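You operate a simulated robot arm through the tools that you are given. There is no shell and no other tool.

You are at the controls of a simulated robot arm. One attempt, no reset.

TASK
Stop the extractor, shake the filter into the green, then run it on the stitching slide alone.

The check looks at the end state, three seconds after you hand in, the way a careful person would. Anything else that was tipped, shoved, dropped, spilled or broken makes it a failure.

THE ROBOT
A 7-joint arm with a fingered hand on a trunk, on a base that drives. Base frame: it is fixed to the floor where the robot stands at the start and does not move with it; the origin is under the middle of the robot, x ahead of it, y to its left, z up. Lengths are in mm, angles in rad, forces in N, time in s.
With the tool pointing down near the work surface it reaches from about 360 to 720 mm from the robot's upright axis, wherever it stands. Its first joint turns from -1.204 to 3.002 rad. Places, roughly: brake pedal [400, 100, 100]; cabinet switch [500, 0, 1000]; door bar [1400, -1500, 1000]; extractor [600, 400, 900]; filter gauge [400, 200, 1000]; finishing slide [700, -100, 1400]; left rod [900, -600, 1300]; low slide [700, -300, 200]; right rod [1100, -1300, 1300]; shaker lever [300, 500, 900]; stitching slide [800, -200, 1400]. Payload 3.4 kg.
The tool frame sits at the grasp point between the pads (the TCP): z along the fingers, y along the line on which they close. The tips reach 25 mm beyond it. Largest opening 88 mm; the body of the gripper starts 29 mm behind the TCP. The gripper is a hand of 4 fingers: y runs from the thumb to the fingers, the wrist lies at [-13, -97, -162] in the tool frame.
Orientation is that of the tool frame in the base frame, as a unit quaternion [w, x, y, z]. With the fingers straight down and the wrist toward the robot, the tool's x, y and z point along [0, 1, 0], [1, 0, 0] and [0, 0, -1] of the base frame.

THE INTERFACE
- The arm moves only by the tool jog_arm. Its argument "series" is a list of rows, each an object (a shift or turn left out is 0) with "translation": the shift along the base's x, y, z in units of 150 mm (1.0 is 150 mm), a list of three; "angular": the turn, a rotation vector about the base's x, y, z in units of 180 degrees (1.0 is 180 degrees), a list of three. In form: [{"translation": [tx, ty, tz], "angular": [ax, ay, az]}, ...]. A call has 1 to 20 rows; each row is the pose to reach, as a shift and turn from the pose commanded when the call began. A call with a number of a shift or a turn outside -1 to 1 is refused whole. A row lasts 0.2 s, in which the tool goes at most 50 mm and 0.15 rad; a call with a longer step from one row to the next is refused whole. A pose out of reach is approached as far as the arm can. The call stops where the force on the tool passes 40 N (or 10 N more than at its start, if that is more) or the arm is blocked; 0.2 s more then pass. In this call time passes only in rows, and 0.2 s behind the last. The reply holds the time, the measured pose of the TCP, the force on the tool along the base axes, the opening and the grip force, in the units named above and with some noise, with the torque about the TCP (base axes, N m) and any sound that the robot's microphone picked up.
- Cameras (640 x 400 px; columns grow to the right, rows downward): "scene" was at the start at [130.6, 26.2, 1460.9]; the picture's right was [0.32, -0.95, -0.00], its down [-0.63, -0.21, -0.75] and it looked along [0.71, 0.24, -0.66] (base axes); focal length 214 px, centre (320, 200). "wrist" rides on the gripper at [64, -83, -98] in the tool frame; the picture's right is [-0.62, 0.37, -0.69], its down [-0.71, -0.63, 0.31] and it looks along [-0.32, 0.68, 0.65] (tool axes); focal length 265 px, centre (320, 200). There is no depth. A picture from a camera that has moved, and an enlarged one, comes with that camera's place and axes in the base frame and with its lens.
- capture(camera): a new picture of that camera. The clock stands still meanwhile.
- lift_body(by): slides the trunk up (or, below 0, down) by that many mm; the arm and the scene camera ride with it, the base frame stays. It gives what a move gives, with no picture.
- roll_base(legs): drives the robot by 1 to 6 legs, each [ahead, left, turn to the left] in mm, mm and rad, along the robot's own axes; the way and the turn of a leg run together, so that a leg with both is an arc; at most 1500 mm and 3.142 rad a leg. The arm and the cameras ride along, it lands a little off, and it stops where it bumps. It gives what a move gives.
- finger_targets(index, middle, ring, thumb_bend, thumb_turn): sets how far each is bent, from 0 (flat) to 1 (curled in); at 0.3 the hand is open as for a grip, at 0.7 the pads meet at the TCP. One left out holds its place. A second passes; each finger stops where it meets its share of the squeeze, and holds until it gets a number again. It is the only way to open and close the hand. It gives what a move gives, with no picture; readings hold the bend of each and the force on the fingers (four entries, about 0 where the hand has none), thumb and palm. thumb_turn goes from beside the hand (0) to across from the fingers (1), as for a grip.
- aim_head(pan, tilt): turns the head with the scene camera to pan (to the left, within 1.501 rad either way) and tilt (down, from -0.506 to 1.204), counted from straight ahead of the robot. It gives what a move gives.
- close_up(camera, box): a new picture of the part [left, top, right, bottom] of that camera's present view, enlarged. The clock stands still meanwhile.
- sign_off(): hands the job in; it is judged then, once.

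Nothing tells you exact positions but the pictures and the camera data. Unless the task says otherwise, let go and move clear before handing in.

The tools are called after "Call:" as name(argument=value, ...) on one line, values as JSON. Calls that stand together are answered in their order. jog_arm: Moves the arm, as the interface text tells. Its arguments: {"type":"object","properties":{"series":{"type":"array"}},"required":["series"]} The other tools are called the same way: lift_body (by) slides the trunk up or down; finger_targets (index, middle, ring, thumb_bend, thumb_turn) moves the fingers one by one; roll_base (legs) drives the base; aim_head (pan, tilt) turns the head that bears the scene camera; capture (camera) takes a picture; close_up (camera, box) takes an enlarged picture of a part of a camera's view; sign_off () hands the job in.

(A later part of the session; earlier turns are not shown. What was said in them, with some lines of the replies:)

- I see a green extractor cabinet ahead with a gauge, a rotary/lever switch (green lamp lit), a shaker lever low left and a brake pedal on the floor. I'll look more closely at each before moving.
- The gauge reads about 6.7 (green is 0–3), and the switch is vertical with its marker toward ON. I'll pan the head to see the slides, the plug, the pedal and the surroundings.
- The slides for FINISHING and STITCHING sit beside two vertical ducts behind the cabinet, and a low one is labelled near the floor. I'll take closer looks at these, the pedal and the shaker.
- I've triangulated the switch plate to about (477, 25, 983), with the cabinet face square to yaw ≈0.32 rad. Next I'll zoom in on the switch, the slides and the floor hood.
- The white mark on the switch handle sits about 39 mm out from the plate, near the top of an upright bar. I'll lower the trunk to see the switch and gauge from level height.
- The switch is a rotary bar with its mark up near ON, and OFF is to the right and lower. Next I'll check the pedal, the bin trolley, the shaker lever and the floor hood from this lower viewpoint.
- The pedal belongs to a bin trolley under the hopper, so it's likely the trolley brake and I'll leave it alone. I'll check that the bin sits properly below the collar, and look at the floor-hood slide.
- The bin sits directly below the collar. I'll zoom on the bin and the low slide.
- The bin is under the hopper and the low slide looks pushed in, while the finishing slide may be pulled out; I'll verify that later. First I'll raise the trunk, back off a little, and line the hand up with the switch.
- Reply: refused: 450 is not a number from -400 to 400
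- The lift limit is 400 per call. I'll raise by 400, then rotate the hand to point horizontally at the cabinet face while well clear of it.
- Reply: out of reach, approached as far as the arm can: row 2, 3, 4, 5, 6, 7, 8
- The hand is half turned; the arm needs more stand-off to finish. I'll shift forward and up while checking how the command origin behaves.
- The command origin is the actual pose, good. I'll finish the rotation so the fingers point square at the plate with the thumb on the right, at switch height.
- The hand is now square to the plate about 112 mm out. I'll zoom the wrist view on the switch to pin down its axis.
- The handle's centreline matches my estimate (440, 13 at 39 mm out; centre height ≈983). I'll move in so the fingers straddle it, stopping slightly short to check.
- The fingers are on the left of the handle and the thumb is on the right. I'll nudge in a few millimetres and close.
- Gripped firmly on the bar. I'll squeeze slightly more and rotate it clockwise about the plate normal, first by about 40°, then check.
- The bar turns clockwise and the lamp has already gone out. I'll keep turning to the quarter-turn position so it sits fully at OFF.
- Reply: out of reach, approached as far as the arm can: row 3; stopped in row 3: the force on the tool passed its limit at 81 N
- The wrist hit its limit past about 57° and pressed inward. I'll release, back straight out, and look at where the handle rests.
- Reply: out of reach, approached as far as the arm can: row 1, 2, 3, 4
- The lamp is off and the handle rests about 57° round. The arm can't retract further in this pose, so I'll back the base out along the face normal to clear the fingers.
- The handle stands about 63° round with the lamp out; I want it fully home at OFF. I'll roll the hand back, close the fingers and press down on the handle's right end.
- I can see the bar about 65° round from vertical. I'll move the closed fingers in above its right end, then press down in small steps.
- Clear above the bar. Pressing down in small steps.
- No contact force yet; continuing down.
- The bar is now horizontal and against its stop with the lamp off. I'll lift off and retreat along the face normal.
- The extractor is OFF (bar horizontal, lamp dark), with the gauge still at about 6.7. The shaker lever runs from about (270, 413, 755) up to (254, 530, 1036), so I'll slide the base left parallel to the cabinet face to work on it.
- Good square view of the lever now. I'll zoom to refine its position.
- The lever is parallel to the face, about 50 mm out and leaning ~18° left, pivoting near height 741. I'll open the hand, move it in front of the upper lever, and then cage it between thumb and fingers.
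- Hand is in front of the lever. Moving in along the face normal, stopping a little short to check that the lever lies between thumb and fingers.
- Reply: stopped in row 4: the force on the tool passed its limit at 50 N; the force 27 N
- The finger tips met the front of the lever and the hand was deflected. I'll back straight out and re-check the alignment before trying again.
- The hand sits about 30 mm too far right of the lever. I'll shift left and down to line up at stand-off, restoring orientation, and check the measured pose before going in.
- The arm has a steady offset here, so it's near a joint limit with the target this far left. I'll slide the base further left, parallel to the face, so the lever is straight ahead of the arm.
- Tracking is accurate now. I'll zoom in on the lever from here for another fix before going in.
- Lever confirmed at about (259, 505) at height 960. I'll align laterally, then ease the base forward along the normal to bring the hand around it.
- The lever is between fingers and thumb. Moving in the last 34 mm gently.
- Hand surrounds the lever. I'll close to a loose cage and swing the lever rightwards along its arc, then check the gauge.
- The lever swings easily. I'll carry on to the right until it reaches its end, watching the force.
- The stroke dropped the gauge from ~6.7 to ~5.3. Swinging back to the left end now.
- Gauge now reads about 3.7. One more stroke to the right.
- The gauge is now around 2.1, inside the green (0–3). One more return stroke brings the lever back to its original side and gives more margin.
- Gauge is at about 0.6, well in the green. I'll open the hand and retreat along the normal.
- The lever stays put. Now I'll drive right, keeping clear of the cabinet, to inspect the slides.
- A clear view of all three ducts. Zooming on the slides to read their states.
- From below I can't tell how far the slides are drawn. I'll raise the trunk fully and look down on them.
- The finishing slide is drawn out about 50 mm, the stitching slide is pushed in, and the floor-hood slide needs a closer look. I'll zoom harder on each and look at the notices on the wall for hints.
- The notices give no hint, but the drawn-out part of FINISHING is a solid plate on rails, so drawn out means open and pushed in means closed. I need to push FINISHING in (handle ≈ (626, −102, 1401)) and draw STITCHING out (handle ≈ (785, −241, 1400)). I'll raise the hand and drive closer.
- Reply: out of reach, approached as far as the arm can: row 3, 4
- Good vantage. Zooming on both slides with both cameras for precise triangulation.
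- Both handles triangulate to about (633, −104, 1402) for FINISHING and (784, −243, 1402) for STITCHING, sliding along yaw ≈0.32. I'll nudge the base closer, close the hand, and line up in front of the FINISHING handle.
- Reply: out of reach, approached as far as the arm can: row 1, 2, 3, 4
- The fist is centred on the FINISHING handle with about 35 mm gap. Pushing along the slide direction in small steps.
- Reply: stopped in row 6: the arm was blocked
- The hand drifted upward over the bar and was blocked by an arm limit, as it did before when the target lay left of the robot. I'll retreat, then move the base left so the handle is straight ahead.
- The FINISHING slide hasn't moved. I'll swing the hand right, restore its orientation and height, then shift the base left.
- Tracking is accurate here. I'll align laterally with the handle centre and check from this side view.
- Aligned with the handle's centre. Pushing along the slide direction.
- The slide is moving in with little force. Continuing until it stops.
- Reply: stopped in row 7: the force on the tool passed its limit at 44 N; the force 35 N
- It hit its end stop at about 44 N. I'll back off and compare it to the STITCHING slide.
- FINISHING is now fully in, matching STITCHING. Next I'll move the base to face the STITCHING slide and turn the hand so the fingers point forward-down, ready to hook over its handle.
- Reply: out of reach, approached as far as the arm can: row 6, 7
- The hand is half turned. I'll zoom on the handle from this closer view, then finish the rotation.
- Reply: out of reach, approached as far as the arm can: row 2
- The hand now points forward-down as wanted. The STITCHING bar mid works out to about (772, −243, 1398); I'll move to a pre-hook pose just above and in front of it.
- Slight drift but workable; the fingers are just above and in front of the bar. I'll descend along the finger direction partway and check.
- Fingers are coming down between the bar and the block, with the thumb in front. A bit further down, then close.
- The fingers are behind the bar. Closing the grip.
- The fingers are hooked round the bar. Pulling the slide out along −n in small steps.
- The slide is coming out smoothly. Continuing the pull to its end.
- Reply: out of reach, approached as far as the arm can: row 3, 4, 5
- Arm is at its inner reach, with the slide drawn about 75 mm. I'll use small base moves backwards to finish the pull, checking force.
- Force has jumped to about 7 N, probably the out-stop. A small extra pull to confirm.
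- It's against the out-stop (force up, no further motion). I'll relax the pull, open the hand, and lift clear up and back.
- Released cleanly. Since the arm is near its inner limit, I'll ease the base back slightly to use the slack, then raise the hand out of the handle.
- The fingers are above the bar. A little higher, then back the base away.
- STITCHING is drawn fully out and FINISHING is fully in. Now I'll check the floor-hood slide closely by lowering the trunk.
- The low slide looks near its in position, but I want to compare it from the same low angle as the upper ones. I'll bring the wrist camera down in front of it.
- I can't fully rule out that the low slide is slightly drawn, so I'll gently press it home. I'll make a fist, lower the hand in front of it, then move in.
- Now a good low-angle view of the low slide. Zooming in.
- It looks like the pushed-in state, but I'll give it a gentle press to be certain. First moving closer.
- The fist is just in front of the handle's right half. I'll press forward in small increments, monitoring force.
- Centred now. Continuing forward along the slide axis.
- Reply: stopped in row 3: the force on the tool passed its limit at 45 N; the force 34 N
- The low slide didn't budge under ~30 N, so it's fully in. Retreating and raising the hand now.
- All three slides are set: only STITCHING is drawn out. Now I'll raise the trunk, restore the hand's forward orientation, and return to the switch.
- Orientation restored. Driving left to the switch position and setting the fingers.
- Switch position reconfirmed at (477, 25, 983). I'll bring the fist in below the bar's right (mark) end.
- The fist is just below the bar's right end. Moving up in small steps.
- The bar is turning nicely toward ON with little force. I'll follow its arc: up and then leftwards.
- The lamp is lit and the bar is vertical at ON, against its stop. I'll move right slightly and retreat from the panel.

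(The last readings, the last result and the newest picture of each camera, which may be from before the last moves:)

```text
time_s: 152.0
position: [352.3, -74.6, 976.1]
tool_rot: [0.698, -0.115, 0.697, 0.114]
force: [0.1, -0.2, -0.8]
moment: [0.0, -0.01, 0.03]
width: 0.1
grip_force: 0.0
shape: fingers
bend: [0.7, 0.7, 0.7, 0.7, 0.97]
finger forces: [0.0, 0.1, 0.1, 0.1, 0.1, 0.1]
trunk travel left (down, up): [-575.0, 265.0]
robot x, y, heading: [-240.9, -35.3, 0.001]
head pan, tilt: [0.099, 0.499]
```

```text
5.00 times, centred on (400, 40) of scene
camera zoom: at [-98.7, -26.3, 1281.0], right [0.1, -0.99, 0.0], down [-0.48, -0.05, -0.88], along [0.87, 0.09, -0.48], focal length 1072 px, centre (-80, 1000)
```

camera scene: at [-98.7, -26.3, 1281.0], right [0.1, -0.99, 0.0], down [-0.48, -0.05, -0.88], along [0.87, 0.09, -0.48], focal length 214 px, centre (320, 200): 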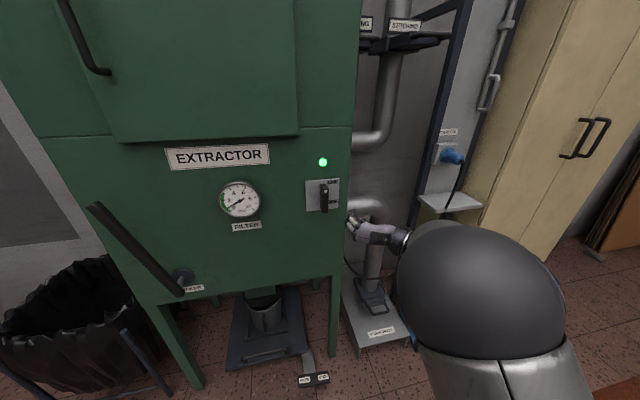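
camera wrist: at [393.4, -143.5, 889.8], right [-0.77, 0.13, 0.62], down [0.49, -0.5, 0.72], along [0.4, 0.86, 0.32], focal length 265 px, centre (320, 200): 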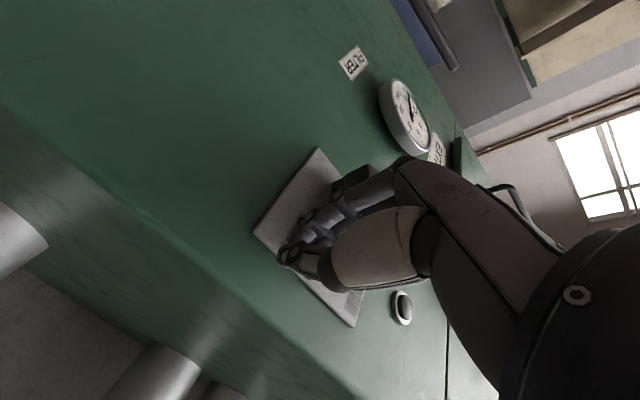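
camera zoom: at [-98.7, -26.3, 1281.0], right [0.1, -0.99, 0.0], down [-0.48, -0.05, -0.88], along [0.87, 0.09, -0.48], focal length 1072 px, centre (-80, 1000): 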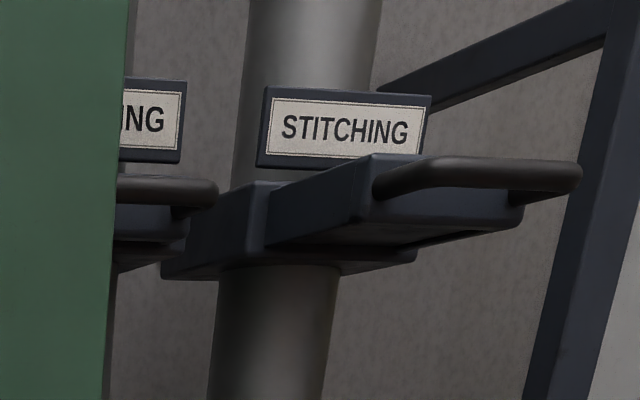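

The extractor is running (lamp lit, bar at ON), the gauge sits at about 0.6 in the green, and STITCHING is the only slide drawn out. I'll back clear and do a last check all round.

Call:
roll_base(legs=[[-160, -60, 0]])

Call:
finger_targets(index=0.3, middle=0.3, ring=0.3, thumb_bend=0.3)

Call:
lift_body(by=250)

Call:
capture(camera="scene")

Call:
close_up(camera="scene", box=[200, 20, 440, 170])

Call:
close_up(camera="scene", box=[180, 150, 360, 260])

```text
time_s: 153.5
position: [191.1, -135.7, 975.4]
tool_rot: [0.697, -0.117, 0.698, 0.114]
force: [-0.3, -1.1, 0.2]
moment: [0.01, 0.01, -0.02]
width: 0.0
grip_force: 0.1
shape: fingers
bend: [0.7, 0.7, 0.7, 0.7, 0.97]
finger forces: [0.0, 0.0, 0.1, 0.0, 0.0, 0.0]
trunk travel left (down, up): [-575.0, 265.0]
robot x, y, heading: [-403.2, -98.9, 0.006]
head pan, tilt: [0.099, 0.499]
```

```text
time_s: 154.5
position: [191.7, -135.6, 975.9]
tool_rot: [0.697, -0.117, 0.698, 0.115]
force: [-0.1, -0.2, 0.4]
moment: [0.01, -0.02, 0.0]
width: 84.4
grip_force: 0.0
shape: fingers
bend: [0.3, 0.3, 0.3, 0.3, 0.97]
finger forces: [0.0, 0.1, 0.0, 0.0, 0.0, 0.1]
trunk travel left (down, up): [-575.0, 265.0]
robot x, y, heading: [-404.6, -95.7, 0.011]
head pan, tilt: [0.099, 0.499]
```

```text
time_s: 157.0
position: [191.3, -135.1, 1225.2]
tool_rot: [0.697, -0.117, 0.698, 0.115]
force: [0.9, 1.3, -0.7]
moment: [0.01, 0.04, 0.02]
width: 84.4
grip_force: 0.0
shape: fingers
bend: [0.3, 0.3, 0.3, 0.3, 0.97]
finger forces: [0.1, 0.1, 0.0, 0.0, 0.0, 0.1]
trunk travel left (down, up): [-825.0, 15.0]
robot x, y, heading: [-404.2, -91.7, 0.008]
head pan, tilt: [0.099, 0.499]
```

```text
taken
camera scene: at [-260.1, -87.9, 1530.9], right [0.11, -0.99, 0.0], down [-0.48, -0.05, -0.88], along [0.87, 0.09, -0.48], focal length 214 px, centre (320, 200)
```

scene: 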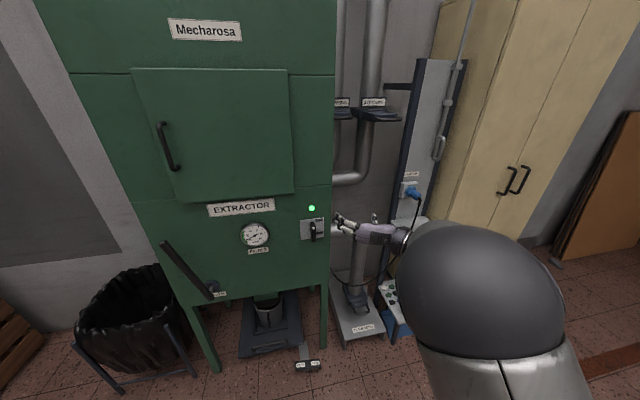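

```text
2.67 times, centred on (320, 95) of scene
camera zoom: at [-260.1, -87.9, 1530.9], right [0.11, -0.99, 0.0], down [-0.48, -0.05, -0.88], along [0.87, 0.09, -0.48], focal length 572 px, centre (320, 480)
```

zoom: 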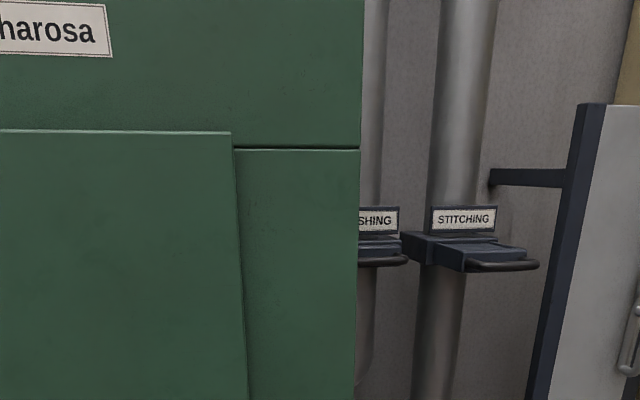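

```text
3.56 times, centred on (270, 205) of scene
camera zoom: at [-260.1, -87.9, 1530.9], right [0.11, -0.99, 0.0], down [-0.48, -0.05, -0.88], along [0.87, 0.09, -0.48], focal length 763 px, centre (498, 182)
```

zoom: 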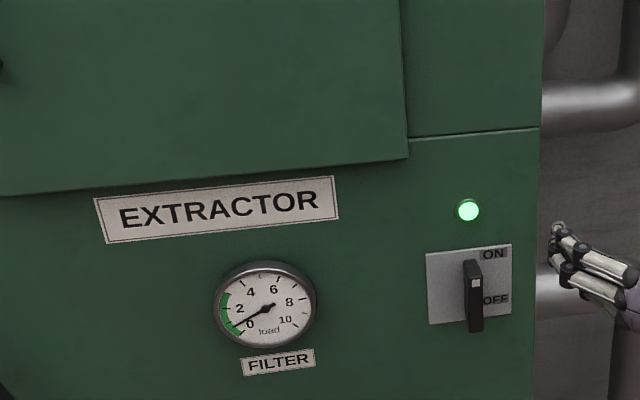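

Final state as I see it:
- **Extractor:** running, with the lamp lit and the switch vertical at ON.
- **Filter gauge:** in the green, at about 0.6–0.7.
- **Slides:** STITCHING is drawn out to its stop. FINISHING and the floor hood are fully in.
- **Surroundings:** the bin, the pedal and everything else look undisturbed, and the hand is clear.

I'm handing in.

Call:
sign_off()

```text
The job is handed in.
```

I stopped the extractor, shook the filter into the green, and restarted it with only the STITCHING slide open. The job is handed in; I haven't seen the result of the check.

- **Stop:** I turned the switch fully to OFF and the lamp went out.
- **Filter:** Four strokes of the shaker lever took the gauge from about 6.7 to about 0.6. Green is 0 to 3, and it still read about 0.6–0.7 with the extractor running again.
- **Slides:** STITCHING is pulled out to its stop and FINISHING is pushed in to its stop. The floor hood slide was already in; I pressed on it and it did not move.
- **Run:** The switch is back at ON against its stop and the lamp is lit.

No label says which way the slides open. I took pulled out as open because the drawn-out blade is a solid plate with no hole; if the slides work the other way, the wrong ducts are open.

I left the brake pedal alone. The last pictures show nothing tipped, shifted or spilled, and the hand is open and clear of the cabinet.
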